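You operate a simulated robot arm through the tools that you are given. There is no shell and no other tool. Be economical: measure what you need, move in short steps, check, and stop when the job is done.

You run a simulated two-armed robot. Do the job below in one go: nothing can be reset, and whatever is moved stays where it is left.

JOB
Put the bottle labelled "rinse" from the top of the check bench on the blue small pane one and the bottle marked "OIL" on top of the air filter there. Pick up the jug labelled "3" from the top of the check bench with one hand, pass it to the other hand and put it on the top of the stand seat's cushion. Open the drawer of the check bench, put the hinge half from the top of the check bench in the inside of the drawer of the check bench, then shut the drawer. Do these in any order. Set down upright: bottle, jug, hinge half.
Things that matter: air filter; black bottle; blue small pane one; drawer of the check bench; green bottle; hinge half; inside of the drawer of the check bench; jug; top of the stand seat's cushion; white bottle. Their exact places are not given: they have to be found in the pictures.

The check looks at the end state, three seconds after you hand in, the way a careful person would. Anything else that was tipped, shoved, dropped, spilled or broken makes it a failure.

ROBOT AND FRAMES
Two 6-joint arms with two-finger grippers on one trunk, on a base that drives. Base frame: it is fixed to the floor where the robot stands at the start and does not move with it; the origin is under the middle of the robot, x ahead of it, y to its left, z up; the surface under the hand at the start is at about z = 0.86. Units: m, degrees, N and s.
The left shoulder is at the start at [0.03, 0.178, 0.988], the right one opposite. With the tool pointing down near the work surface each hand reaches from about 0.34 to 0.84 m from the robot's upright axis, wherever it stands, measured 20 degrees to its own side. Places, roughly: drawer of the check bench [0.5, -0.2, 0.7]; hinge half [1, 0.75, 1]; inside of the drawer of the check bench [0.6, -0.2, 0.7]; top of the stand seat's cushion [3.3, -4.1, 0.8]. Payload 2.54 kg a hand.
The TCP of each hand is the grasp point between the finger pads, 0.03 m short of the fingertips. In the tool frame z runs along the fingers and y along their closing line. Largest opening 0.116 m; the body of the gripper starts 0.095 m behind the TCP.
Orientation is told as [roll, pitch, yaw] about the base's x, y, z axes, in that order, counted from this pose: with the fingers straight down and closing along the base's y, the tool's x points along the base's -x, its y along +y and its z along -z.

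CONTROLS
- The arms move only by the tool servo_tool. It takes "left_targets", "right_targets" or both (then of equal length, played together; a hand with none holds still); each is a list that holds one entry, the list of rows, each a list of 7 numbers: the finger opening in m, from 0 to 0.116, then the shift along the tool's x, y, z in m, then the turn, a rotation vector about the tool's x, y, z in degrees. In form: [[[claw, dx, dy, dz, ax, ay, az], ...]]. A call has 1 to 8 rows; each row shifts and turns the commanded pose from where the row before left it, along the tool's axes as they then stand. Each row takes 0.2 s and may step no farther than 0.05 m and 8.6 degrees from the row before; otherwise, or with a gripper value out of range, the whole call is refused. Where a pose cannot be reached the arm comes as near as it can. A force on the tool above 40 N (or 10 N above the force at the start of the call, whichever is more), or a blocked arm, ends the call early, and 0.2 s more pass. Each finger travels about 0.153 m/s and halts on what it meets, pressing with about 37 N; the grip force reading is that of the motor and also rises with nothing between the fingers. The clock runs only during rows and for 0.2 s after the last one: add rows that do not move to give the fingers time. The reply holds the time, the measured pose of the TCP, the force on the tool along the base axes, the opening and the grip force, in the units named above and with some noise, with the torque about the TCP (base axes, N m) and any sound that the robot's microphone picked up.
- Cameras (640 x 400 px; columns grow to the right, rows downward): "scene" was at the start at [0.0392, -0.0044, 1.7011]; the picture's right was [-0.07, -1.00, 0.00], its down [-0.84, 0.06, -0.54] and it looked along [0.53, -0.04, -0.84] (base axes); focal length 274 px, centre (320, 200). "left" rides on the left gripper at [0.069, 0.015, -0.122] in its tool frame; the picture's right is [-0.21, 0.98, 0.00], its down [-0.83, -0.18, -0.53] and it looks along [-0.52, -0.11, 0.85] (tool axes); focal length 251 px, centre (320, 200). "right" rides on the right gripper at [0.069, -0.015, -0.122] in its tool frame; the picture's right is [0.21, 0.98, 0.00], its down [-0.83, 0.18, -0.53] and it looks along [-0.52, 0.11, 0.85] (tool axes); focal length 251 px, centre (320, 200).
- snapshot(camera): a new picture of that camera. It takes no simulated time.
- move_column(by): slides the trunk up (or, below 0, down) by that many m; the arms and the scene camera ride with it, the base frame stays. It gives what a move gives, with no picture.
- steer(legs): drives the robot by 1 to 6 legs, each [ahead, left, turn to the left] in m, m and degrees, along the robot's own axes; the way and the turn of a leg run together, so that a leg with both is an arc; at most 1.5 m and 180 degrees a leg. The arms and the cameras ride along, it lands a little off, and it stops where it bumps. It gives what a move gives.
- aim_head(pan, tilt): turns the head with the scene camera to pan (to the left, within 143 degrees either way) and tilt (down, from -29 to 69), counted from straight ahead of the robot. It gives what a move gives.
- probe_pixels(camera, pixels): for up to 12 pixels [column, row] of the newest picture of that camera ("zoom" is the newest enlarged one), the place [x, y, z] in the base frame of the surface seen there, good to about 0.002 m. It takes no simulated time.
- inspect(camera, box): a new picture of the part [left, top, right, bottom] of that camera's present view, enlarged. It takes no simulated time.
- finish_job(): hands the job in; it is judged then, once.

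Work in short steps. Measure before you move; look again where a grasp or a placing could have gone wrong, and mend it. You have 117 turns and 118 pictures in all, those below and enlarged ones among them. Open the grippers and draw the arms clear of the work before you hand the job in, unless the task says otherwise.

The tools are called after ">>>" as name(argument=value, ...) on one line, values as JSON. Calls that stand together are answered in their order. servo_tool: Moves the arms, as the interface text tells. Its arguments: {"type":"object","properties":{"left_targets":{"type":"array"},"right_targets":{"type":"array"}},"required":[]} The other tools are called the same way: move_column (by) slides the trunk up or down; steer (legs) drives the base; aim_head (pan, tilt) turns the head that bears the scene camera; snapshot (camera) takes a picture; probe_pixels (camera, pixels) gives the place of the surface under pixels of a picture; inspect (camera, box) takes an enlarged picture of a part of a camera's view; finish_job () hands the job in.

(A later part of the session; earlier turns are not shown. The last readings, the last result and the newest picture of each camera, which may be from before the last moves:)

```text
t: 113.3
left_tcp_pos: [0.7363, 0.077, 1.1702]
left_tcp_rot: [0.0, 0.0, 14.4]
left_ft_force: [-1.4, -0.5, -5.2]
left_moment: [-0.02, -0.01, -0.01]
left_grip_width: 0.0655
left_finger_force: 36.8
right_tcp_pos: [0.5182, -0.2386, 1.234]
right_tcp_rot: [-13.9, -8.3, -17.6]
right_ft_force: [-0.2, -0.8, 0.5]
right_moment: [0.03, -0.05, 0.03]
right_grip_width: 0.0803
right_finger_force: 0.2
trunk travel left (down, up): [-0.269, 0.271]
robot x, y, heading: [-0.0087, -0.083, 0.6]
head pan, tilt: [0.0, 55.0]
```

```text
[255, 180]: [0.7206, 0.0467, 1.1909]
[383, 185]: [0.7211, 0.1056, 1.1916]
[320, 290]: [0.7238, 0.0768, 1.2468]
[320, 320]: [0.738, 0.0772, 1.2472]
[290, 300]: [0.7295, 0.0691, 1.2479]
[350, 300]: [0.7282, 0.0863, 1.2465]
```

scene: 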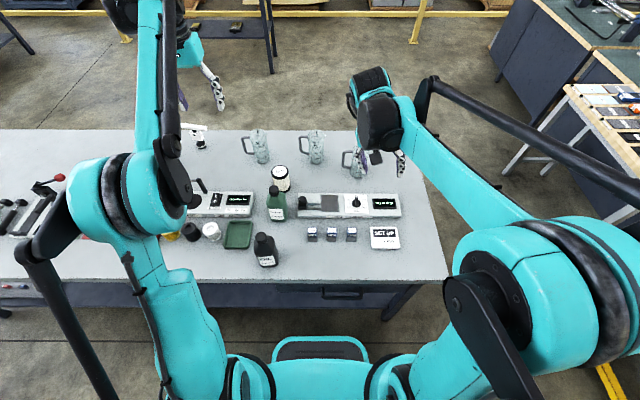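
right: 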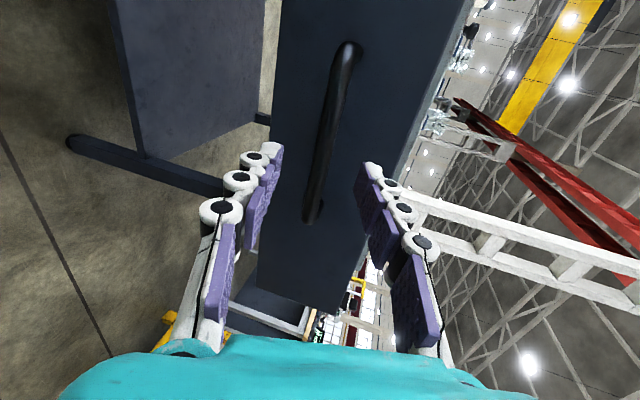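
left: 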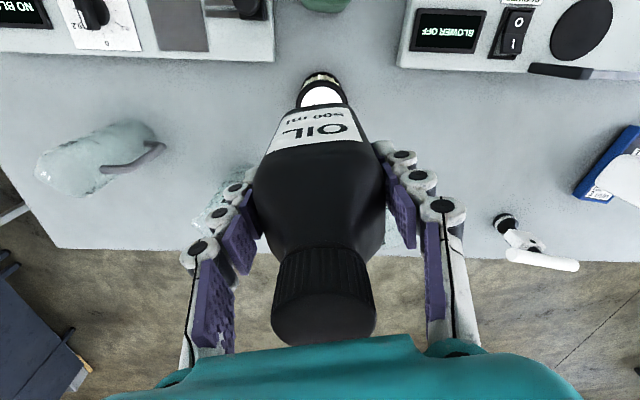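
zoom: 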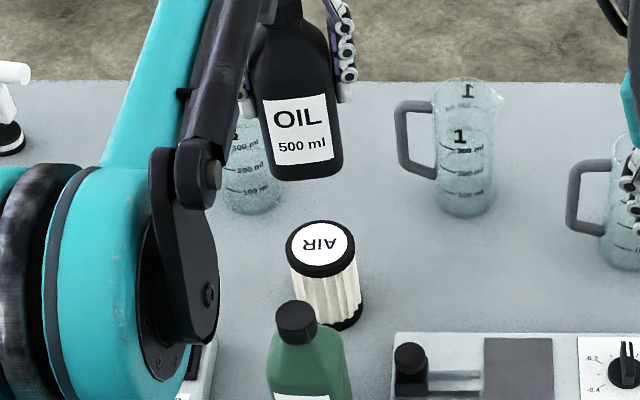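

Centring is within 2 mm. I descend to about 5 mm above the filter.

>>> servo_tool(left_targets=[[[0.04, 0, 0.001, 0.035, 0, 0, 0], [0.04, 0, 0, 0.035, 0, 0, 0], [0.04, 0, 0, 0.025, 0, 0, 0], [0.04, 0, 0, 0.012, 0, 0, 0], [0.04, 0, 0, 0.003, 0, 0, 0], [0.04, 0, 0, 0, 0, 0, 0]]])

>>> inspect(camera="scene", box=[230, 110, 330, 210])

```text
t: 114.7
left_tcp_pos: [0.7364, 0.08, 1.0599]
left_tcp_rot: [0.1, -0.2, 14.6]
left_ft_force: [-0.4, -0.6, -5.0]
left_moment: [0.0, 0.06, 0.03]
left_grip_width: 0.0657
left_finger_force: 37.4
right_tcp_pos: [0.519, -0.2399, 1.231]
right_tcp_rot: [-13.8, -8.2, -17.6]
right_ft_force: [0.4, 0.5, 0.4]
right_moment: [0.03, 0.0, 0.0]
right_grip_width: 0.0798
right_finger_force: 0.0
trunk travel left (down, up): [-0.269, 0.271]
robot x, y, heading: [-0.0084, -0.0798, 0.2]
head pan, tilt: [0.0, 55.0]
```

```text
4.00 times, centred on (280, 160) of scene
```

zoom: 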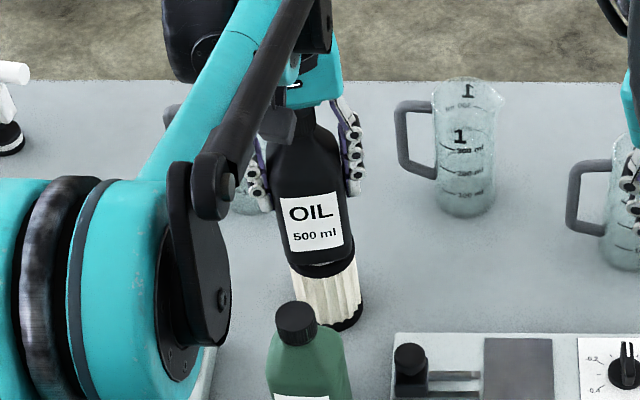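

I go down the last 4–5 mm in small steps, watching the force.

>>> servo_tool(left_targets=[[[0.04, 0, 0, 0.0015, 0, 0, 0], [0.04, 0, 0, 0.0015, 0, 0, 0], [0.04, 0, 0, 0.001, 0, 0, 0], [0.04, 0, 0, 0, 0, 0, 0]]])

```text
t: 115.7
left_tcp_pos: [0.7381, 0.0792, 1.0553]
left_tcp_rot: [0.1, -0.1, 14.6]
left_ft_force: [0.1, -0.6, -5.7]
left_moment: [-0.05, 0.07, -0.02]
left_grip_width: 0.0655
left_finger_force: 35.9
right_tcp_pos: [0.5191, -0.2403, 1.2317]
right_tcp_rot: [-13.9, -8.1, -17.5]
right_ft_force: [0.1, 0.1, 0.1]
right_moment: [0.0, -0.02, -0.01]
right_grip_width: 0.0801
right_finger_force: 0.1
trunk travel left (down, up): [-0.269, 0.271]
robot x, y, heading: [-0.0088, -0.0873, 0.3]
head pan, tilt: [0.0, 55.0]
```

Not in contact yet; one more pair of 1 mm steps.

>>> servo_tool(left_targets=[[[0.04, 0, 0, 0.001, 0, 0, 0], [0.04, 0, 0, 0.001, 0, 0, 0], [0.04, 0, 0, 0, 0, 0, 0]]])

```text
t: 116.5
left_tcp_pos: [0.7384, 0.0778, 1.0538]
left_tcp_rot: [0.1, 0.0, 14.5]
left_ft_force: [0.6, 0.5, -1.4]
left_moment: [0.02, -0.13, 0.04]
left_grip_width: 0.0655
left_finger_force: 36.9
right_tcp_pos: [0.5194, -0.2387, 1.2321]
right_tcp_rot: [-13.9, -8.2, -17.6]
right_ft_force: [-0.4, 0.3, 0.8]
right_moment: [0.0, -0.01, -0.01]
right_grip_width: 0.0801
right_finger_force: 0.0
trunk travel left (down, up): [-0.269, 0.271]
robot x, y, heading: [-0.0078, -0.0826, 0.5]
head pan, tilt: [0.0, 55.0]
```

Contact (−1.4 N). I settle 0.7 mm more, open slowly and lift straight up.

>>> servo_tool(left_targets=[[[0.04, 0, 0, 0.0007, 0, 0, 0], [0.064, 0, 0, 0, 0, 0, 0], [0.072, 0, 0, 0, 0, 0, 0], [0.09, 0, 0, 0, 0, 0, 0], [0.116, 0, 0, 0, 0, 0, 0], [0.116, 0, 0, -0.04, 0, 0, 0], [0.116, 0, 0, -0.05, 0, 0, 0], [0.116, 0, 0, -0.05, 0, 0, 0]]])

>>> inspect(camera="scene", box=[210, 90, 350, 210])

>>> snapshot(camera="left")

```text
t: 118.3
left_tcp_pos: [0.7375, 0.0779, 1.1947]
left_tcp_rot: [0.1, -0.1, 14.5]
left_ft_force: [0.8, -0.4, 0.0]
left_moment: [0.02, 0.01, 0.01]
left_grip_width: 0.1159
left_finger_force: 0.1
right_tcp_pos: [0.5186, -0.2397, 1.2321]
right_tcp_rot: [-13.9, -8.3, -17.6]
right_ft_force: [0.3, -0.1, 0.2]
right_moment: [0.0, 0.0, 0.01]
right_grip_width: 0.0801
right_finger_force: 0.1
trunk travel left (down, up): [-0.269, 0.271]
robot x, y, heading: [-0.0055, -0.0857, 0.1]
head pan, tilt: [0.0, 55.0]
```

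```text
3.33 times, centred on (280, 150) of scene
```

zoom: 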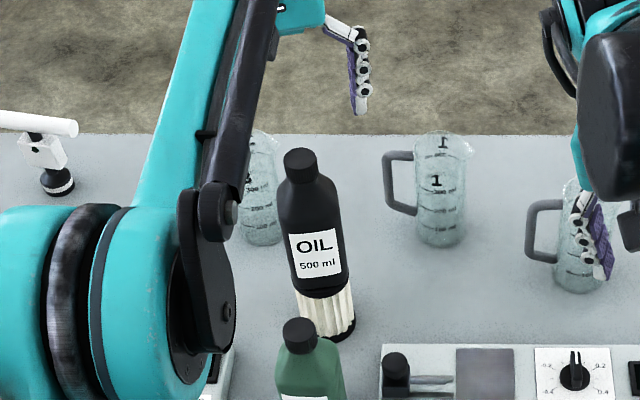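

```text
32 pictures are left
```

left: 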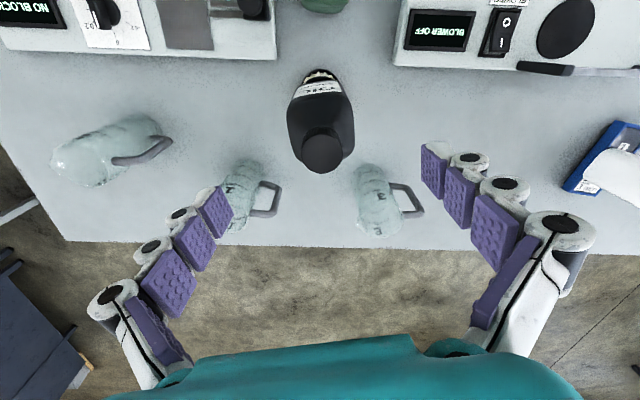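

OIL stands on the filter. Now jug "3", at left-view (375,200) with its handle to the right (+y). I enlarge and probe it.

>>> inspect(camera="left", box=[330, 150, 440, 250])

>>> probe_pixels(camera="left", pixels=[[375, 229], [360, 222], [400, 222], [380, 215], [372, 172], [358, 170], [388, 172], [420, 190], [418, 213], [405, 186], [410, 214], [422, 200]])

```text
4.00 times, centred on (385, 200) of left
```

zoom: 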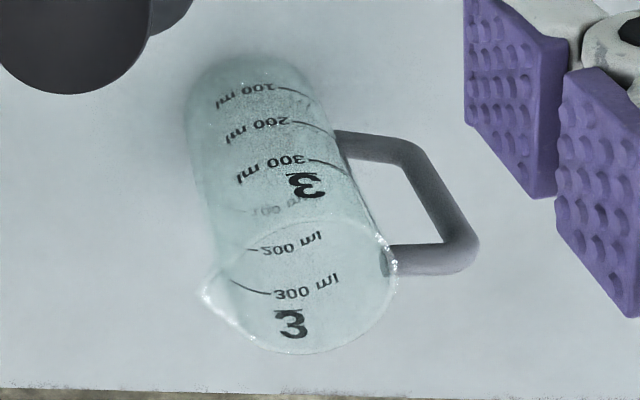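

```text
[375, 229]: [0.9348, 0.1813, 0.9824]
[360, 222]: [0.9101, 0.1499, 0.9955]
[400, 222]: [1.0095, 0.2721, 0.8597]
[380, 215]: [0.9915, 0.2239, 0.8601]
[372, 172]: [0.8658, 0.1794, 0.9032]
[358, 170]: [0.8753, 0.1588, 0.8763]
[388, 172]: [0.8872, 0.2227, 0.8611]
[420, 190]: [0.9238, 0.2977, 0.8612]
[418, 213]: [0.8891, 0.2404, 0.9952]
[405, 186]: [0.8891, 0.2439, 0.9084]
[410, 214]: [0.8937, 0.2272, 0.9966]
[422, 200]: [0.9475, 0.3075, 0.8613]
```

Jug 3: centre ≈(0.90,0.186), Ø≈0.07, rim z≈1.0, handle toward +y. I raise both hands, retract the right one, and drive 0.105 ahead and 0.235 left.

>>> servo_tool(left_targets=[[[0.116, 0, 0, -0.04, 0, 0, 0], [0.116, 0.02, 0, -0.02, 0, 0, 0], [0.116, 0.02, 0, 0, 0, 0, 0], [0.116, 0.02, 0, 0, 0, 0, 0]]], right_targets=[[[0.08, 0.035, -0.01, -0.03, 0, 0, 0], [0.08, 0.035, -0.01, -0.03, 0, 0, 0], [0.08, 0.035, -0.01, -0.03, 0, 0, 0], [0.08, 0.035, -0.01, -0.02, 0, 0, 0]]])

>>> steer(legs=[[0.105, 0.24, 0]])

>>> servo_tool(left_targets=[[[0.116, 0, 0, 0, 0, 0, 8.5], [0.116, 0, 0, 0, 0, 0, 8.5], [0.116, 0, 0, 0, 0, 0, 8.5], [0.116, 0, 0, 0, 0, 0, 8.5], [0.116, 0, 0, 0, 0, 0, 8.5], [0.116, 0, 0, 0, 0, 0, 8.5], [0.116, 0, 0, 0, 0, 0, 8.5], [0.116, 0, 0, 0, 0, 0, 8.5]]])

>>> snapshot(camera="left")

```text
t: 119.3
left_tcp_pos: [0.677, 0.0618, 1.2542]
left_tcp_rot: [0.0, -0.2, 14.6]
left_ft_force: [0.3, -0.1, 0.4]
left_moment: [-0.01, -0.05, 0.01]
left_grip_width: 0.1161
left_finger_force: 0.1
right_tcp_pos: [0.3627, -0.2055, 1.3285]
right_tcp_rot: [-14.0, -8.4, -17.4]
right_ft_force: [-0.5, 0.6, 0.8]
right_moment: [0.05, -0.07, 0.02]
right_grip_width: 0.0802
right_finger_force: 0.0
trunk travel left (down, up): [-0.269, 0.271]
robot x, y, heading: [-0.0104, -0.0826, 0.4]
head pan, tilt: [0.0, 55.0]
```

```text
t: 121.1
left_tcp_pos: [0.7843, 0.2984, 1.2527]
left_tcp_rot: [0.0, -0.1, 14.5]
left_ft_force: [0.1, 0.0, 0.4]
left_moment: [-0.03, 0.01, 0.0]
left_grip_width: 0.1161
left_finger_force: 0.0
right_tcp_pos: [0.4728, 0.0314, 1.3256]
right_tcp_rot: [-14.1, -8.4, -17.4]
right_ft_force: [0.7, 0.0, 0.0]
right_moment: [-0.06, 0.0, 0.02]
right_grip_width: 0.0802
right_finger_force: 0.0
trunk travel left (down, up): [-0.269, 0.271]
robot x, y, heading: [0.1008, 0.1519, 0.4]
head pan, tilt: [0.0, 55.0]
```

```text
t: 122.9
left_tcp_pos: [0.7831, 0.2973, 1.2533]
left_tcp_rot: [0.2, 0.1, -53.7]
left_ft_force: [0.2, -0.1, 0.2]
left_moment: [-0.01, 0.0, -0.01]
left_grip_width: 0.1159
left_finger_force: 0.3
right_tcp_pos: [0.4707, 0.0305, 1.3269]
right_tcp_rot: [-14.0, -8.3, -17.5]
right_ft_force: [0.2, 0.2, 0.6]
right_moment: [-0.02, 0.0, 0.02]
right_grip_width: 0.0798
right_finger_force: 0.0
trunk travel left (down, up): [-0.269, 0.271]
robot x, y, heading: [0.0964, 0.1545, 0.5]
head pan, tilt: [0.0, 55.0]
```

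```text
30 pictures are left
```

left: 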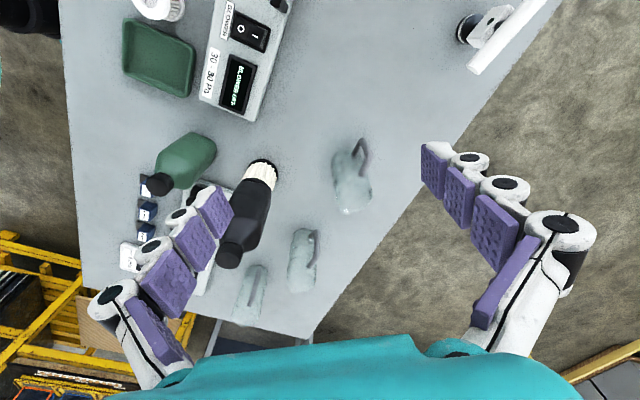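

Turning on to yaw −79° and moving over the jug at height.

>>> servo_tool(left_targets=[[[0.116, 0, 0, 0, 0, 0, 8.4], [0.116, 0, 0, 0, 0, 0, 8.4], [0.116, 0, 0, 0, 0, 0, 8.4], [0.116, -0.0328, 0.0234, 0, 0, 0, 0], [0.116, -0.0328, 0.0234, 0, 0, 0, 0], [0.116, -0.0328, 0.0234, 0, 0, 0, 0], [0.116, -0.0328, 0.0234, 0, 0, 0, 0], [0.116, 0, 0, 0.04, 0, 0, 0]]])

>>> snapshot(camera="left")

```text
t: 124.7
left_tcp_pos: [0.8455, 0.1967, 1.1877]
left_tcp_rot: [0.2, 0.2, -78.7]
left_ft_force: [0.3, -0.3, 0.5]
left_moment: [-0.05, -0.02, 0.01]
left_grip_width: 0.1157
left_finger_force: 0.0
left hand out of reach, approached as far as the arm can: row 6, 7
right_tcp_pos: [0.4713, 0.0309, 1.3268]
right_tcp_rot: [-14.1, -8.4, -17.5]
right_ft_force: [-0.8, 0.7, 0.3]
right_moment: [-0.02, 0.0, 0.01]
right_grip_width: 0.0798
right_finger_force: 0.1
trunk travel left (down, up): [-0.269, 0.271]
robot x, y, heading: [0.0986, 0.1536, 0.3]
head pan, tilt: [0.0, 55.0]
```

```text
29 pictures are left
```

left: 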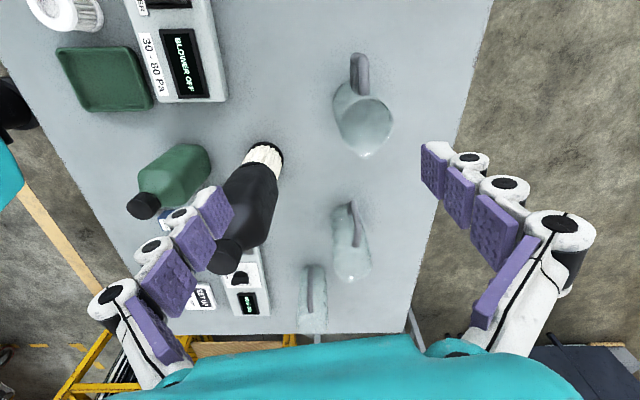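

Reach fell short at this height (x=0.8455). I raise the trunk 0.13 m so the arm stays level, then lower the arm while going forward.

>>> move_column(by=0.13)

>>> servo_tool(left_targets=[[[0.116, 0, 0, 0.045, 0, 0, 0], [0.116, 0, 0, 0.045, 0, 0, 0], [0.116, 0, 0, 0.04, 0, 0, 0], [0.116, -0.007, 0.0173, 0, 0, 0, 0], [0.116, -0.007, 0.0173, 0, 0, 0, 0], [0.116, -0.007, 0.0173, 0, 0, 0, 0], [0.116, 0, 0, 0, 0, 0, 0]]])

>>> snapshot(camera="left")

```text
t: 126.3
left_tcp_pos: [0.8464, 0.197, 1.3173]
left_tcp_rot: [0.1, 0.1, -78.6]
left_ft_force: [0.1, -0.4, 0.2]
left_moment: [-0.02, 0.02, -0.03]
left_grip_width: 0.116
left_finger_force: 0.1
right_tcp_pos: [0.4697, 0.0295, 1.4561]
right_tcp_rot: [-14.1, -8.3, -17.6]
right_ft_force: [-0.3, -1.4, -0.6]
right_moment: [-0.04, 0.02, -0.04]
right_grip_width: 0.0801
right_finger_force: 0.1
trunk travel left (down, up): [-0.399, 0.141]
robot x, y, heading: [0.0969, 0.1545, 0.4]
head pan, tilt: [0.0, 55.0]
```

```text
t: 127.9
left_tcp_pos: [0.8858, 0.1903, 1.1863]
left_tcp_rot: [0.1, 0.0, -78.7]
left_ft_force: [-0.7, 0.3, -0.5]
left_moment: [-0.02, 0.01, 0.0]
left_grip_width: 0.1163
left_finger_force: 0.0
left hand out of reach, approached as far as the arm can: row 6
right_tcp_pos: [0.4699, 0.0303, 1.4562]
right_tcp_rot: [-14.0, -8.3, -17.5]
right_ft_force: [0.0, 0.4, -0.5]
right_moment: [0.03, -0.02, -0.03]
right_grip_width: 0.0802
right_finger_force: 0.0
trunk travel left (down, up): [-0.399, 0.141]
robot x, y, heading: [0.0951, 0.1541, 0.3]
head pan, tilt: [0.0, 55.0]
```

```text
28 pictures are left
```

left: 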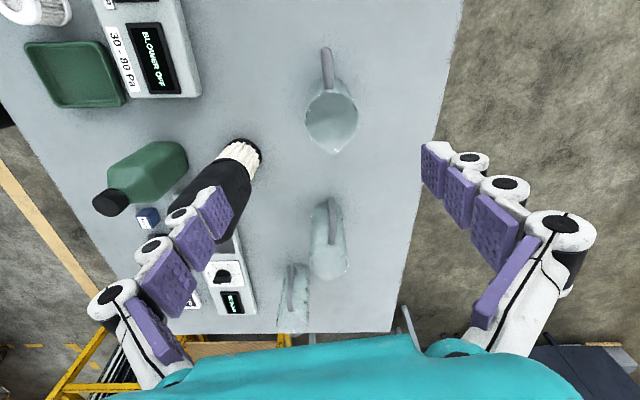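

Nearly there (0.886,0.190). I probe the jug's rim from above for its true centre.

>>> probe_pixels(camera="left", pixels=[[307, 118], [356, 112], [320, 82], [340, 80], [333, 150], [310, 130], [355, 125], [326, 55], [327, 75], [309, 105], [352, 97]])

>>> inspect(camera="left", box=[285, 35, 385, 165])

```text
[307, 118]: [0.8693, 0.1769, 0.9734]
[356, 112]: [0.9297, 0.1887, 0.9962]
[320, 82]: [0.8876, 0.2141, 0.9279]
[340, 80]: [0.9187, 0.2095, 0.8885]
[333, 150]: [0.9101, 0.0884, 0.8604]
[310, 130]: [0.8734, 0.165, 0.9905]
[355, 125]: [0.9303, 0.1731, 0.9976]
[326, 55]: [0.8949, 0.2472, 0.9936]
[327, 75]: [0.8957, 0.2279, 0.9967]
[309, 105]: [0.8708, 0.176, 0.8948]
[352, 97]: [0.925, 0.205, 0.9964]
```

```text
3.08 times, centred on (335, 100) of left
```

zoom: 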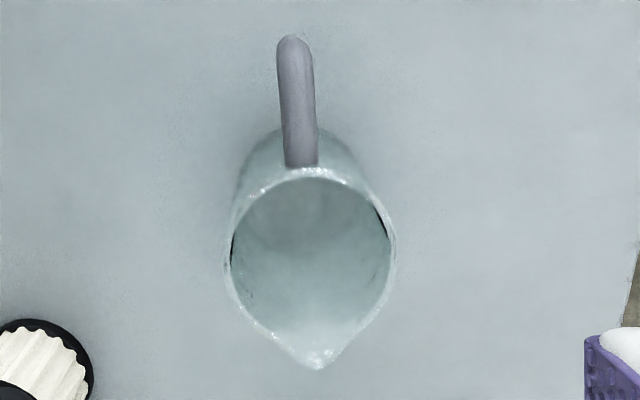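

Jug centre ≈(0.901,0.184). I descend to z≈1.08 and correct the offset by (0.015,−0.006).

>>> servo_tool(left_targets=[[[0.116, 0, 0, 0.035, 0, 0, 0], [0.116, 0, 0, 0.035, 0, 0, 0], [0.116, 0, 0, 0.035, 0, 0, 0], [0.116, -0.0088, 0.0136, 0, 0, 0, 0], [0.116, 0, 0, 0, 0, 0, 0]]])

```text
t: 129.1
left_tcp_pos: [0.8857, 0.1863, 1.0826]
left_tcp_rot: [0.1, 0.1, -78.7]
left_ft_force: [-0.3, -0.4, -0.6]
left_moment: [-0.03, -0.03, -0.01]
left_grip_width: 0.1161
left_finger_force: 0.1
left hand out of reach, approached as far as the arm can: row 4
right_tcp_pos: [0.4714, 0.0317, 1.4576]
right_tcp_rot: [-14.1, -8.3, -17.5]
right_ft_force: [0.7, 0.7, 0.2]
right_moment: [0.01, -0.01, 0.01]
right_grip_width: 0.08
right_finger_force: 0.0
trunk travel left (down, up): [-0.399, 0.141]
robot x, y, heading: [0.0996, 0.1509, 0.4]
head pan, tilt: [0.0, 55.0]
```

x stays at 0.886 at the reach limit, so I drive the base 0.016 m ahead (base front ≈0.38, shelf at 0.40).

>>> steer(legs=[[0.017, 0, 0]])

>>> snapshot(camera="left")

```text
t: 129.9
left_tcp_pos: [0.8994, 0.1866, 1.0843]
left_tcp_rot: [0.2, 0.1, -78.6]
left_ft_force: [-1.0, 0.2, 0.6]
left_moment: [0.03, -0.02, 0.0]
left_grip_width: 0.1159
left_finger_force: 0.1
right_tcp_pos: [0.4844, 0.0299, 1.4571]
right_tcp_rot: [-13.9, -8.4, -17.5]
right_ft_force: [-0.5, -0.3, -0.5]
right_moment: [0.0, -0.09, 0.06]
right_grip_width: 0.0801
right_finger_force: 0.2
trunk travel left (down, up): [-0.399, 0.141]
robot x, y, heading: [0.1124, 0.1495, 0.7]
head pan, tilt: [0.0, 55.0]
```

```text
26 pictures are left
```

left: 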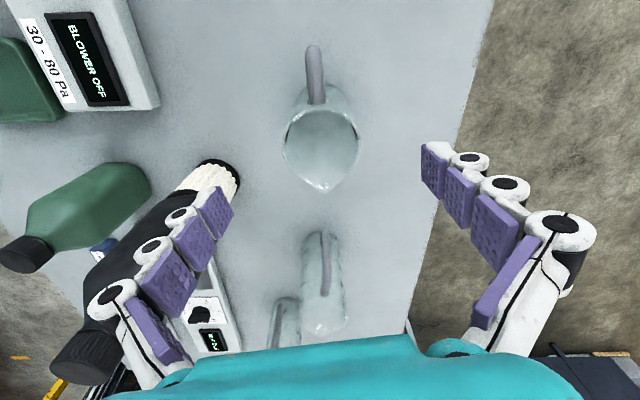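

Aligned over the jug. I lower with the trunk 0.119 m so the arm pose stays the same.

>>> move_column(by=-0.119)

>>> inspect(camera="left", box=[180, 20, 460, 220])

```text
t: 131.4
left_tcp_pos: [0.901, 0.1855, 0.9642]
left_tcp_rot: [0.3, 0.1, -78.8]
left_ft_force: [0.4, 0.1, -0.1]
left_moment: [-0.01, -0.01, 0.01]
left_grip_width: 0.1163
left_finger_force: 0.1
right_tcp_pos: [0.4867, 0.03, 1.3371]
right_tcp_rot: [-14.0, -8.3, -17.5]
right_ft_force: [0.2, -0.1, 0.2]
right_moment: [0.03, 0.0, -0.01]
right_grip_width: 0.0803
right_finger_force: 0.0
trunk travel left (down, up): [-0.28, 0.26]
robot x, y, heading: [0.1143, 0.152, 0.5]
head pan, tilt: [0.0, 55.0]
```

```text
2.00 times, centred on (320, 120) of left
```

zoom: 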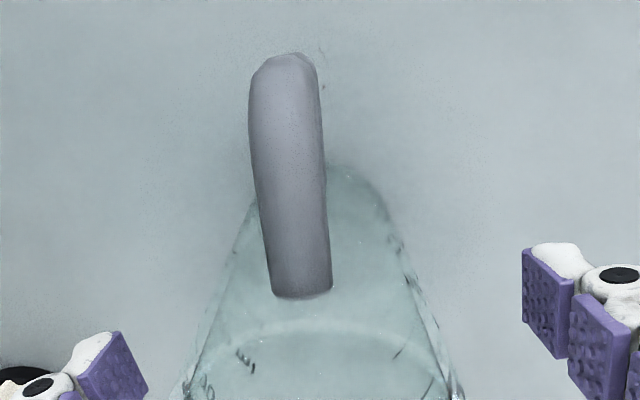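

The jug is between the fingers. I close gently and lift with the trunk a little.

>>> servo_tool(left_targets=[[[0.09, 0, 0, 0, 0, 0, 0], [0.07, 0, 0, 0, 0, 0, 0], [0.055, 0, 0, 0, 0, 0, 0], [0.045, 0, 0, 0, 0, 0, 0], [0.045, 0, 0, 0, 0, 0, 0]]])

>>> move_column(by=0.2)

>>> snapshot(camera="left")

```text
t: 132.6
left_tcp_pos: [0.9002, 0.1867, 0.9655]
left_tcp_rot: [0.1, 0.2, -78.7]
left_ft_force: [1.3, -0.9, 4.6]
left_moment: [0.1, -0.08, 0.01]
left_grip_width: 0.0708
left_finger_force: 37.2
right_tcp_pos: [0.4876, 0.0301, 1.338]
right_tcp_rot: [-13.9, -8.3, -17.6]
right_ft_force: [1.1, 0.6, 0.5]
right_moment: [-0.01, -0.01, -0.05]
right_grip_width: 0.0801
right_finger_force: 0.0
trunk travel left (down, up): [-0.28, 0.26]
robot x, y, heading: [0.1164, 0.1521, 0.3]
head pan, tilt: [0.0, 55.0]
```

```text
t: 134.8
left_tcp_pos: [0.9014, 0.186, 1.1641]
left_tcp_rot: [0.2, 0.1, -78.8]
left_ft_force: [0.1, 0.5, -1.4]
left_moment: [-0.02, 0.01, 0.04]
left_grip_width: 0.0706
left_finger_force: 37.1
right_tcp_pos: [0.4875, 0.0306, 1.5376]
right_tcp_rot: [-14.0, -8.3, -17.6]
right_ft_force: [-0.2, 0.2, -0.5]
right_moment: [-0.03, 0.01, -0.03]
right_grip_width: 0.0802
right_finger_force: 0.1
trunk travel left (down, up): [-0.48, 0.06]
robot x, y, heading: [0.1138, 0.1516, 0.5]
head pan, tilt: [0.0, 55.0]
```

```text
24 pictures are left
```

left: 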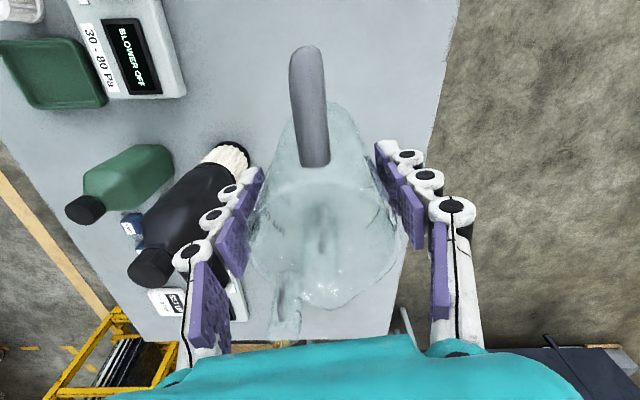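

The jug is lifted clear. I shift 0.1 m left away from the OIL tower and back off 0.75 m into open floor for the handover.

>>> steer(legs=[[0, 0.1, 0], [-0.75, 0, 0]])

>>> move_column(by=-0.2)

>>> aim_head(pan=0, tilt=50)

>>> snapshot(camera="scene")

```text
t: 139.6
left_tcp_pos: [0.1449, 0.2807, 1.1641]
left_tcp_rot: [0.3, 0.1, -78.9]
left_ft_force: [-0.2, 0.0, -1.3]
left_moment: [0.01, -0.02, 0.01]
left_grip_width: 0.071
left_finger_force: 36.6
right_tcp_pos: [-0.2687, 0.1257, 1.5376]
right_tcp_rot: [-14.1, -8.3, -17.5]
right_ft_force: [0.2, 0.3, 0.2]
right_moment: [-0.03, 0.01, -0.01]
right_grip_width: 0.08
right_finger_force: 0.1
trunk travel left (down, up): [-0.48, 0.06]
robot x, y, heading: [-0.6403, 0.2457, 0.6]
head pan, tilt: [0.0, 55.0]
```

```text
t: 141.8
left_tcp_pos: [0.1441, 0.2817, 0.9645]
left_tcp_rot: [0.2, 0.1, -78.8]
left_ft_force: [0.3, -0.3, -0.9]
left_moment: [0.01, 0.03, 0.03]
left_grip_width: 0.0706
left_finger_force: 37.2
right_tcp_pos: [-0.2698, 0.1249, 1.3383]
right_tcp_rot: [-14.2, -8.3, -17.6]
right_ft_force: [-0.5, 0.5, 0.1]
right_moment: [0.0, 0.0, -0.02]
right_grip_width: 0.0802
right_finger_force: 0.1
trunk travel left (down, up): [-0.28, 0.26]
robot x, y, heading: [-0.6413, 0.2537, 0.5]
head pan, tilt: [0.0, 55.0]
```

```text
t: 142.4
left_tcp_pos: [0.1444, 0.2806, 0.9645]
left_tcp_rot: [0.2, 0.1, -78.8]
left_ft_force: [-0.8, 0.3, -0.9]
left_moment: [0.04, -0.02, 0.01]
left_grip_width: 0.0706
left_finger_force: 37.0
right_tcp_pos: [-0.2693, 0.1256, 1.3366]
right_tcp_rot: [-14.2, -8.4, -17.5]
right_ft_force: [-0.3, 0.5, -0.8]
right_moment: [0.0, 0.01, 0.02]
right_grip_width: 0.0799
right_finger_force: 0.0
trunk travel left (down, up): [-0.28, 0.26]
robot x, y, heading: [-0.6409, 0.2465, 0.5]
head pan, tilt: [0.0, 50.0]
```

```text
23 pictures are left
```

scene: 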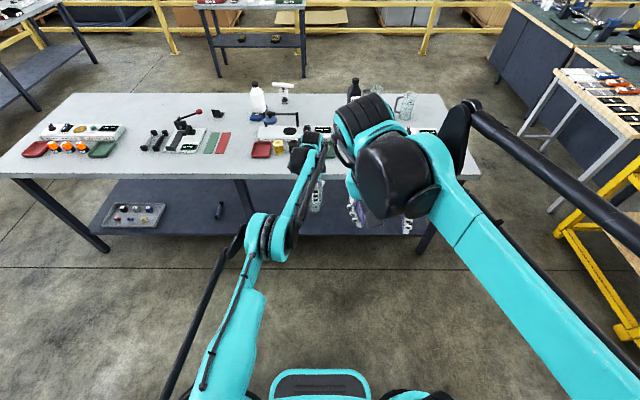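

Robot stands in open floor, jug in the left hand. For the handover the right hand must point toward +y tilted 60°: I level it and start yawing to +90° while moving it outward.

>>> servo_tool(right_targets=[[[0.08, -0.03, -0.035, 0, -7, 0, 0], [0.08, -0.03, -0.035, 0, -7, 0, 0], [0.08, -0.03, -0.035, 0, 0, 8.3, 0], [0.09, 0, -0.02, 0, 0, 0, -8.3], [0.09, 0, 0, 0, 0, 0, -8.3], [0.1, 0, 0, 0, 0, 0, -8.3], [0.11, 0, 0, 0, 0, 0, -8.3], [0.11, 0, 0, 0, 0, 0, -8.3]]])

>>> servo_tool(right_targets=[[[0.11, 0, 0, 0, 0, 0, -8.3], [0.11, 0, 0, 0, 0, 0, -8.3], [0.11, 0, 0, 0, 0, 0, -8.3], [0.11, 0, 0, 0, 0, 0, -8.3], [0.11, 0, 0, 0, 0, 0, -8.3], [0.11, 0, 0, 0, 0, 0, -8.3], [0.11, 0, 0, 0, 0, 0, -8.3], [0.11, 0, 0, 0, 0, 0, -8.3]]])

>>> servo_tool(right_targets=[[[0.11, 0, 0, 0, 0, -8.5, 0], [0.11, 0, 0, 0, 0, -8.5, 0], [0.11, 0, 0, 0, 0, -8.5, 0], [0.11, 0, 0, 0, 0, -8.5, 0], [0.11, 0, 0, 0, 0, -8.5, 0], [0.11, 0, 0, 0, 0, -8.5, 0], [0.11, 0, 0, 0, 0, -8.5, 0]]])

```text
t: 144.2
left_tcp_pos: [0.1453, 0.2818, 0.9641]
left_tcp_rot: [0.2, 0.0, -78.8]
left_ft_force: [-0.1, 0.0, -1.6]
left_moment: [0.0, -0.04, -0.01]
left_grip_width: 0.0707
left_finger_force: 37.6
right_tcp_pos: [-0.2856, 0.1836, 1.3825]
right_tcp_rot: [-16.8, 3.0, 21.7]
right_ft_force: [-0.3, -0.1, 0.5]
right_moment: [0.0, -0.01, 0.0]
right_grip_width: 0.1098
right_finger_force: 0.0
right hand out of reach, approached as far as the arm can: row 1, 2, 3, 5, 6, 7, 8
trunk travel left (down, up): [-0.28, 0.26]
robot x, y, heading: [-0.6428, 0.2483, 0.5]
head pan, tilt: [0.0, 50.0]
```

```text
t: 146.0
left_tcp_pos: [0.1433, 0.2808, 0.9655]
left_tcp_rot: [0.2, 0.1, -78.7]
left_ft_force: [-0.1, 0.6, -0.8]
left_moment: [-0.02, -0.01, 0.0]
left_grip_width: 0.0708
left_finger_force: 37.2
right_tcp_pos: [-0.5143, 0.3317, 1.3822]
right_tcp_rot: [-19.2, 15.6, 69.8]
right_ft_force: [-0.4, -0.3, -0.1]
right_moment: [-0.01, -0.05, 0.05]
right_grip_width: 0.1098
right_finger_force: 0.0
right hand out of reach, approached as far as the arm can: row 1, 2, 3, 4, 5, 6, 7, 8
trunk travel left (down, up): [-0.28, 0.26]
robot x, y, heading: [-0.6433, 0.2516, 0.2]
head pan, tilt: [0.0, 50.0]
```

```text
t: 147.6
left_tcp_pos: [0.1451, 0.2803, 0.9636]
left_tcp_rot: [0.2, 0.1, -78.8]
left_ft_force: [0.3, 0.2, -1.1]
left_moment: [-0.03, -0.03, -0.02]
left_grip_width: 0.0705
left_finger_force: 37.4
right_tcp_pos: [-0.5111, 0.3449, 1.3867]
right_tcp_rot: [-21.1, -40.5, 89.5]
right_ft_force: [-0.1, -1.3, 0.0]
right_moment: [-0.01, -0.04, -0.03]
right_grip_width: 0.1102
right_finger_force: 0.0
right hand out of reach, approached as far as the arm can: row 7
trunk travel left (down, up): [-0.28, 0.26]
robot x, y, heading: [-0.6413, 0.2488, 0.5]
head pan, tilt: [0.0, 50.0]
```

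The right hand drifted back near the mast during the turn. I bring it forward and to the right in straight steps.

>>> servo_tool(right_targets=[[[0.11, 0.029, -0.037, 0.0075, 0, 0, 0], [0.11, 0.029, -0.037, 0.0075, 0, 0, 0], [0.11, 0.029, -0.037, 0.0075, 0, 0, 0], [0.11, 0.029, -0.037, 0.0075, 0, 0, 0], [0.11, 0.029, -0.037, 0.0075, 0, 0, 0], [0.11, 0.029, -0.037, 0.0075, 0, 0, 0], [0.11, 0.029, -0.037, 0.0075, 0, 0, 0], [0.11, 0.029, -0.037, 0.0075, 0, 0, 0]]])

>>> servo_tool(right_targets=[[[0.11, 0.029, -0.037, 0.0075, 0, 0, 0], [0.11, 0.029, -0.037, 0.0075, 0, 0, 0], [0.11, 0, 0, 0, -7, 0, 0], [0.11, 0, 0, 0, -7, 0, 0], [0.11, 0, 0, 0, -7, 0, 0], [0.11, 0, 0, 0, 0, -6.5, 0], [0.11, 0, 0, 0, 0, -6.5, 0], [0.11, 0, 0, 0, 0, -6.5, 0]]])

>>> snapshot(camera="scene")

```text
t: 149.4
left_tcp_pos: [0.1448, 0.2809, 0.965]
left_tcp_rot: [0.2, 0.1, -78.8]
left_ft_force: [0.0, -0.1, -0.8]
left_moment: [0.02, 0.02, -0.01]
left_grip_width: 0.0707
left_finger_force: 37.1
right_tcp_pos: [-0.4995, 0.3542, 1.3497]
right_tcp_rot: [-21.3, -40.6, 89.4]
right_ft_force: [0.1, 0.0, 0.2]
right_moment: [-0.01, -0.04, -0.01]
right_grip_width: 0.1099
right_finger_force: 0.0
right hand out of reach, approached as far as the arm can: row 1, 2, 3, 4, 5, 6, 7, 8
trunk travel left (down, up): [-0.28, 0.26]
robot x, y, heading: [-0.6423, 0.2453, 0.5]
head pan, tilt: [0.0, 50.0]
```

```text
t: 151.2
left_tcp_pos: [0.1447, 0.2813, 0.9646]
left_tcp_rot: [0.3, 0.0, -78.8]
left_ft_force: [-0.4, -0.4, -0.6]
left_moment: [0.02, 0.01, 0.0]
left_grip_width: 0.0707
left_finger_force: 37.0
right_tcp_pos: [-0.5353, 0.4243, 1.3468]
right_tcp_rot: [-22.3, -59.1, 99.3]
right_ft_force: [0.3, 0.1, 0.4]
right_moment: [0.02, 0.0, 0.02]
right_grip_width: 0.1101
right_finger_force: 0.0
right hand out of reach, approached as far as the arm can: row 1, 2, 3, 4, 5, 6, 7, 8
trunk travel left (down, up): [-0.28, 0.26]
robot x, y, heading: [-0.6461, 0.2493, 0.5]
head pan, tilt: [0.0, 50.0]
```

```text
22 pictures are left
```

scene: 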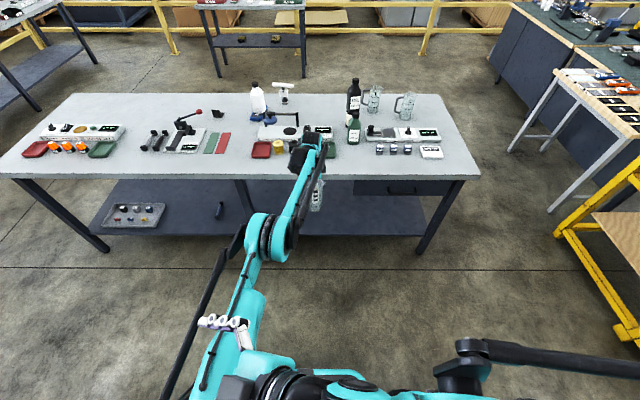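

The right arm got stuck folded because it turned too close to the body. I retrace: untilt, then unyaw, before extending it forward.

>>> servo_tool(right_targets=[[[0.11, 0, 0, 0, 0, 8.5, 0], [0.11, 0, 0, 0, 0, 8.5, 0], [0.11, 0, 0, 0, 0, 8.5, 0], [0.11, 0, 0, 0, 0, 8.5, 0], [0.11, 0, 0, 0, 0, 8.5, 0], [0.11, 0, 0, 0, 0, 8.5, 0], [0.11, 0, 0, 0, 0, 8.5, 0], [0.11, 0, 0, 0, 0, 0, 8.5]]])

>>> servo_tool(right_targets=[[[0.11, 0, 0, 0, 0, 0, 8.5], [0.11, 0, 0, 0, 0, 0, 8.5], [0.11, 0, 0, 0, 0, 0, 8.5], [0.11, 0, 0, 0, 0, 0, 8.5], [0.11, 0, 0, 0, 0, 0, 8.5], [0.11, 0, 0, 0, 0, 0, 8.5], [0.11, 0, 0, 0, 0, 0, 8.5], [0.11, 0, 0, 0, 0, 0, 8.5]]])

>>> servo_tool(right_targets=[[[0.11, 0, 0, 0, 0, 0, 8.5], [0.11, 0, 0, 0, 0, 0, 8.5], [0.11, -0.03, -0.03, 0, 0, 0, 0], [0.11, -0.03, -0.03, 0, 0, 0, 0], [0.11, -0.03, -0.03, 0, 0, 0, 0], [0.11, -0.03, -0.03, 0, 0, 0, 0], [0.11, -0.03, -0.03, 0, 0, 0, 0], [0.11, -0.03, -0.03, 0, 0, 0, 0]]])

```text
t: 153.0
left_tcp_pos: [0.1441, 0.2796, 0.9647]
left_tcp_rot: [0.2, 0.1, -78.8]
left_ft_force: [0.5, 0.3, -1.3]
left_moment: [0.04, -0.01, 0.0]
left_grip_width: 0.0705
left_finger_force: 36.0
right_tcp_pos: [-0.5313, 0.4211, 1.3472]
right_tcp_rot: [-15.6, -4.4, 72.2]
right_ft_force: [0.3, -1.0, 0.4]
right_moment: [0.03, -0.01, 0.01]
right_grip_width: 0.11
right_finger_force: 0.0
right hand out of reach, approached as far as the arm can: row 4, 6
trunk travel left (down, up): [-0.28, 0.26]
robot x, y, heading: [-0.6413, 0.2502, 0.7]
head pan, tilt: [0.0, 50.0]
```

```text
t: 154.8
left_tcp_pos: [0.1449, 0.281, 0.9649]
left_tcp_rot: [0.3, 0.1, -78.7]
left_ft_force: [0.0, 0.3, -0.4]
left_moment: [0.02, 0.01, -0.01]
left_grip_width: 0.0707
left_finger_force: 36.8
right_tcp_pos: [-0.5312, 0.4236, 1.348]
right_tcp_rot: [-1.7, -16.0, 3.7]
right_ft_force: [0.0, -0.1, -0.1]
right_moment: [-0.02, -0.01, 0.01]
right_grip_width: 0.11
right_finger_force: 0.0
trunk travel left (down, up): [-0.28, 0.26]
robot x, y, heading: [-0.6435, 0.2498, 0.2]
head pan, tilt: [0.0, 50.0]
```

```text
t: 156.6
left_tcp_pos: [0.145, 0.2801, 0.9646]
left_tcp_rot: [0.2, 0.1, -78.7]
left_ft_force: [-0.3, 0.3, -0.9]
left_moment: [-0.01, 0.0, -0.03]
left_grip_width: 0.0706
left_finger_force: 37.0
right_tcp_pos: [-0.4311, 0.2229, 1.3866]
right_tcp_rot: [2.0, -17.7, -13.7]
right_ft_force: [-0.9, -0.8, 0.2]
right_moment: [0.01, 0.01, 0.01]
right_grip_width: 0.1103
right_finger_force: 0.0
right hand out of reach, approached as far as the arm can: row 6, 7, 8
trunk travel left (down, up): [-0.28, 0.26]
robot x, y, heading: [-0.6425, 0.2465, 0.3]
head pan, tilt: [0.0, 50.0]
```

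Recovered; I now extend the right hand forward, right and down to a roomier spot (0.62 ahead, 0.28 right).

>>> servo_tool(right_targets=[[[0.11, -0.033, -0.0133, 0.0335, 0, 0, 0], [0.11, -0.033, -0.0133, 0.0335, 0, 0, 0], [0.11, -0.033, -0.0133, 0.0335, 0, 0, 0], [0.11, -0.033, -0.0133, 0.0335, 0, 0, 0], [0.11, -0.033, -0.0133, 0.0335, 0, 0, 0], [0.11, -0.033, -0.0133, 0.0335, 0, 0, 0], [0.11, -0.033, -0.0133, 0.0335, 0, 0, 0], [0.11, -0.033, -0.0133, 0.0335, 0, 0, 0]]])

>>> servo_tool(right_targets=[[[0.11, -0.033, -0.0133, 0.0335, 0, 0, 0], [0.11, -0.033, -0.0133, 0.0335, 0, 0, 0], [0.11, -0.033, -0.0133, 0.0335, 0, 0, 0], [0.11, 0, 0, 0, 0, 8.5, 0], [0.11, 0, 0, 0, 0, 8.5, 0], [0.11, 0, 0, 0, 0, 0, -8.5], [0.11, 0, 0, 0, 0, 0, -8.5], [0.11, 0, 0, 0, 0, 0, -8.5]]])

```text
t: 158.4
left_tcp_pos: [0.1475, 0.2811, 0.9624]
left_tcp_rot: [0.0, 0.0, -78.9]
left_ft_force: [-0.4, 0.4, -1.3]
left_moment: [0.06, 0.03, -0.02]
left_grip_width: 0.0708
left_finger_force: 36.8
right_tcp_pos: [-0.1753, 0.1304, 1.2227]
right_tcp_rot: [-4.4, -23.5, -13.7]
right_ft_force: [0.7, 0.0, -0.3]
right_moment: [-0.01, 0.03, -0.02]
right_grip_width: 0.1099
right_finger_force: 0.1
right hand out of reach, approached as far as the arm can: row 1, 2, 3, 4, 5, 6, 7, 8
trunk travel left (down, up): [-0.28, 0.26]
robot x, y, heading: [-0.6465, 0.2496, 0.3]
head pan, tilt: [0.0, 50.0]
```

```text
t: 160.2
left_tcp_pos: [0.1447, 0.2813, 0.9643]
left_tcp_rot: [0.2, 0.1, -78.8]
left_ft_force: [-1.1, -0.5, -0.3]
left_moment: [-0.02, 0.01, -0.03]
left_grip_width: 0.0702
left_finger_force: 36.5
right_tcp_pos: [-0.0781, 0.1199, 1.17]
right_tcp_rot: [-15.9, -5.6, 6.5]
right_ft_force: [-0.3, 0.1, -0.8]
right_moment: [-0.02, -0.02, 0.02]
right_grip_width: 0.1101
right_finger_force: 0.0
right hand out of reach, approached as far as the arm can: row 1, 2, 3, 4, 5, 8
trunk travel left (down, up): [-0.28, 0.26]
robot x, y, heading: [-0.6433, 0.2462, 0.4]
head pan, tilt: [0.0, 50.0]
```

Still reported short. I look at the arm's posture.

>>> snapshot(camera="scene")

```text
21 pictures are left
```

scene: 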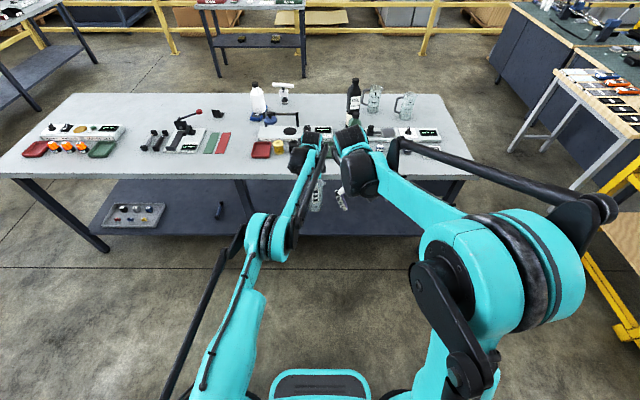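

I move the right hand out to its own side (−y) where it has more freedom, then level it.

>>> servo_tool(right_targets=[[[0.11, 0, -0.045, 0, 0, 0, 0], [0.11, 0, -0.045, 0, 0, 0, 0], [0.11, 0, -0.045, 0, 0, 0, 0], [0.11, 0, -0.045, 0, 0, 0, 0], [0.11, 0, -0.045, 0, 0, 0, 0], [0.11, 0, 0, 0, -8, 0, 0], [0.11, 0, 0, 0, -8, 0, 0], [0.11, 0, 0, 0, 0, 5.6, 0]]])

```text
t: 162.0
left_tcp_pos: [0.1464, 0.2803, 0.9626]
left_tcp_rot: [0.2, 0.1, -78.9]
left_ft_force: [0.4, -0.3, -1.6]
left_moment: [0.02, 0.01, -0.03]
left_grip_width: 0.0706
left_finger_force: 37.0
right_tcp_pos: [-0.0887, 0.1035, 1.2298]
right_tcp_rot: [-16.1, -1.1, 3.8]
right_ft_force: [-0.2, 0.4, -0.4]
right_moment: [-0.01, 0.04, 0.0]
right_grip_width: 0.1101
right_finger_force: 0.2
right hand out of reach, approached as far as the arm can: row 1, 2, 3, 4, 5, 6, 7
trunk travel left (down, up): [-0.28, 0.26]
robot x, y, heading: [-0.6419, 0.2511, 0.2]
head pan, tilt: [0.0, 50.0]
```

The wrist seems to be in a flipped branch. I try tilting the right hand forward (toward alignment with its forearm) to free it.

>>> servo_tool(right_targets=[[[0.11, 0, 0, 0, 0, -8.5, 0], [0.11, 0, 0, 0, 0, -8.5, 0], [0.11, 0, 0, 0, 0, -8.5, 0], [0.11, 0, 0, 0, 0, -8.5, 0], [0.11, 0, 0, 0, 0, -8.5, 0], [0.11, 0, 0, 0, 0, -8.5, 0], [0.11, 0, 0, 0, 0, -8.5, 0], [0.11, 0, 0, 0, 0, -8.5, 0]]])

>>> servo_tool(right_targets=[[[0.11, 0, -0.04, 0, 0, 0, 0], [0.11, 0, -0.04, 0, 0, 0, 0], [0.11, 0, -0.04, 0, 0, 0, 0], [0.11, 0, -0.04, 0, 0, 0, 0]]])

```text
t: 163.8
left_tcp_pos: [0.145, 0.2801, 0.9638]
left_tcp_rot: [0.1, 0.1, -78.7]
left_ft_force: [0.4, -0.3, -1.2]
left_moment: [0.02, -0.03, 0.01]
left_grip_width: 0.0703
left_finger_force: 37.1
right_tcp_pos: [-0.0908, 0.1053, 1.2321]
right_tcp_rot: [-37.8, -64.4, 38.6]
right_ft_force: [-0.7, 0.1, 0.2]
right_moment: [0.01, -0.02, -0.02]
right_grip_width: 0.1101
right_finger_force: 0.1
trunk travel left (down, up): [-0.28, 0.26]
robot x, y, heading: [-0.6431, 0.2469, 0.2]
head pan, tilt: [0.0, 50.0]
```

```text
t: 164.8
left_tcp_pos: [0.144, 0.2803, 0.9644]
left_tcp_rot: [0.2, 0.1, -78.8]
left_ft_force: [0.6, -0.2, -0.8]
left_moment: [0.0, -0.01, 0.0]
left_grip_width: 0.0704
left_finger_force: 36.8
right_tcp_pos: [-0.0896, 0.0875, 1.2684]
right_tcp_rot: [-38.0, -64.4, 38.0]
right_ft_force: [-0.3, 0.1, 0.5]
right_moment: [-0.01, -0.02, 0.0]
right_grip_width: 0.1102
right_finger_force: 0.1
right hand out of reach, approached as far as the arm can: row 1, 2, 3, 4
trunk travel left (down, up): [-0.28, 0.26]
robot x, y, heading: [-0.645, 0.2484, 0.2]
head pan, tilt: [0.0, 50.0]
```

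The tool now points forward and is free in rotation. I'll receive the jug from this side: level the roll (yaw ≈38°, tilt 64°), and raise the jug while yawing the left hand to about −103° so its handle points away.

>>> servo_tool(right_targets=[[[0.11, 0, 0, 0, -7.6, 0, 0], [0.11, 0, 0, 0, -7.6, 0, 0], [0.11, 0, 0, 0, -7.6, 0, 0], [0.11, 0, 0, 0, -7.6, 0, 0], [0.11, 0, 0, 0, -7.6, 0, 0]]], left_targets=[[[0.045, 0, 0, -0.04, 0, 0, 6], [0.045, 0, 0, -0.04, 0, 0, 6], [0.045, 0, 0, -0.04, 0, 0, 6], [0.045, 0, 0, -0.04, 0, 0, 6], [0.045, 0, 0, -0.02, 0, 0, 0]]])

>>> snapshot(camera="scene")

```text
t: 166.0
left_tcp_pos: [0.1316, 0.2824, 1.1417]
left_tcp_rot: [0.2, 0.1, -102.8]
left_ft_force: [0.0, -0.3, -1.1]
left_moment: [0.02, -0.01, 0.01]
left_grip_width: 0.0704
left_finger_force: 37.2
left hand out of reach, approached as far as the arm can: row 4, 5
right_tcp_pos: [-0.0896, 0.0871, 1.2672]
right_tcp_rot: [-38.1, -64.4, 38.0]
right_ft_force: [0.0, -0.3, -0.5]
right_moment: [-0.01, 0.02, 0.0]
right_grip_width: 0.1102
right_finger_force: 0.1
right hand out of reach, approached as far as the arm can: row 1, 2, 3, 4, 5
trunk travel left (down, up): [-0.28, 0.26]
robot x, y, heading: [-0.6426, 0.2503, 0.4]
head pan, tilt: [0.0, 50.0]
```

```text
20 pictures are left
```

scene: 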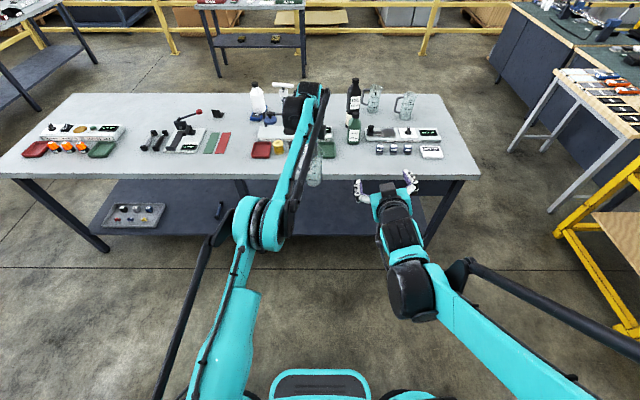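

The right hand points forward with fingers spread along y and cannot turn further left, so I'll receive the jug from the robot's side. I level its roll (16°), turn the jug's handle further forward, and bring the jug 0.12 m to the right.

>>> servo_tool(right_targets=[[[0.11, 0, 0, 0, 0, 0, 5.5], [0.11, 0, 0, 0, 0, 0, 5.5], [0.11, 0, 0, 0, 0, 0, 5.4], [0.11, 0, 0, 0, 0, 0, 0], [0.11, 0, 0, 0, 0, 0, 0]]], left_targets=[[[0.045, -0.039, 0.009, 0, 0, 0, 0], [0.045, -0.039, 0.009, 0, 0, 0, 0], [0.045, -0.039, 0.009, 0, 0, 0, 0], [0.045, 0, 0, 0, 0, 0, 8], [0.045, 0, 0, 0, 0, 0, 8]]])

>>> snapshot(camera="right")

```text
t: 167.2
left_tcp_pos: [0.104, 0.1717, 1.1346]
left_tcp_rot: [0.2, 0.2, -118.9]
left_ft_force: [0.1, -0.3, -1.2]
left_moment: [0.05, 0.0, 0.0]
left_grip_width: 0.0704
left_finger_force: 37.1
left hand out of reach, approached as far as the arm can: row 1, 2, 3
right_tcp_pos: [-0.0911, 0.0841, 1.2652]
right_tcp_rot: [-0.1, -70.1, -2.9]
right_ft_force: [0.5, 0.8, -0.1]
right_moment: [-0.02, -0.01, -0.01]
right_grip_width: 0.1099
right_finger_force: 0.1
trunk travel left (down, up): [-0.28, 0.26]
robot x, y, heading: [-0.6439, 0.2495, 0.6]
head pan, tilt: [0.0, 50.0]
```

```text
19 pictures are left
```

right: 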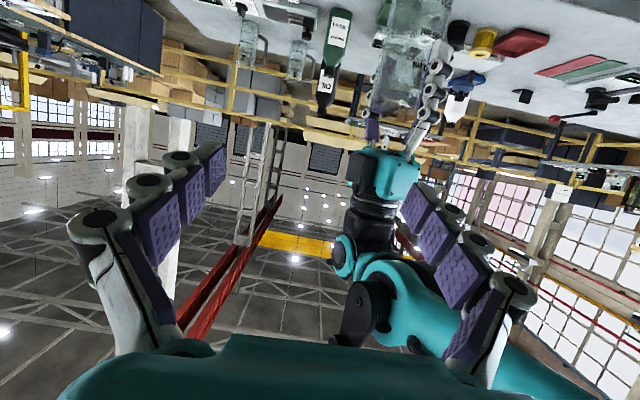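

Right hand is level at tilt 70°, pointing forward. Jug centre (0.104,0.172), bottom ≈1.031. I lower the right hand to jug-bottom height, then move in front of it.

>>> servo_tool(right_targets=[[[0.11, 0.0393, 0, 0.0143, 0, 0, 0], [0.11, 0.0393, 0, 0.0143, 0, 0, 0], [0.11, 0.0393, 0, 0.0143, 0, 0, 0], [0.11, 0.0393, 0, 0.0143, 0, 0, 0], [0.11, -0.011, 0.0327, 0.03, 0, 0, 0], [0.11, -0.011, 0.0327, 0.03, 0, 0, 0], [0.11, -0.011, 0.0327, 0.03, 0, 0, 0], [0.11, 0, 0, 0, 0, 0, 0]]])

>>> snapshot(camera="right")

>>> snapshot(camera="scene")

```text
t: 169.0
left_tcp_pos: [0.1027, 0.1714, 1.1345]
left_tcp_rot: [0.1, 0.2, -118.8]
left_ft_force: [0.3, 0.2, -1.0]
left_moment: [0.03, -0.01, 0.01]
left_grip_width: 0.0703
left_finger_force: 36.7
right_tcp_pos: [0.0368, 0.181, 1.1535]
right_tcp_rot: [0.0, -70.2, -2.9]
right_ft_force: [-0.1, -0.6, 0.8]
right_moment: [-0.01, -0.01, 0.05]
right_grip_width: 0.1099
right_finger_force: 0.1
right hand out of reach, approached as far as the arm can: row 3, 4
trunk travel left (down, up): [-0.28, 0.26]
robot x, y, heading: [-0.6426, 0.2497, 0.4]
head pan, tilt: [0.0, 50.0]
```

```text
18 pictures are left
```

right: 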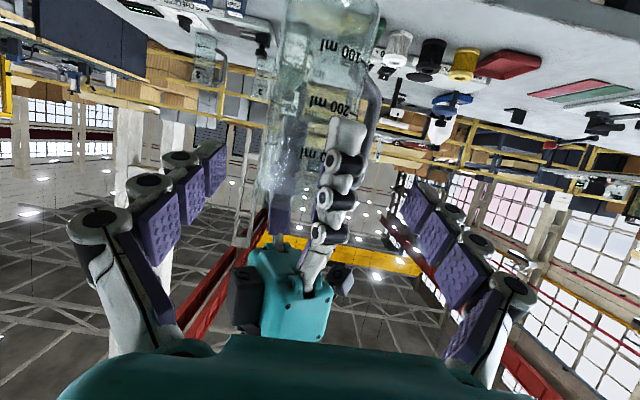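

```text
17 pictures are left
```

scene: 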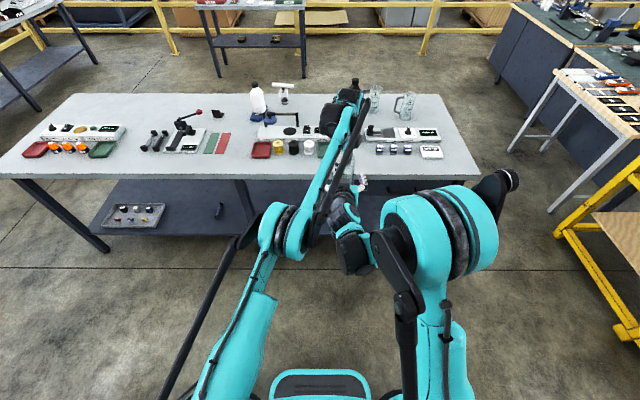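

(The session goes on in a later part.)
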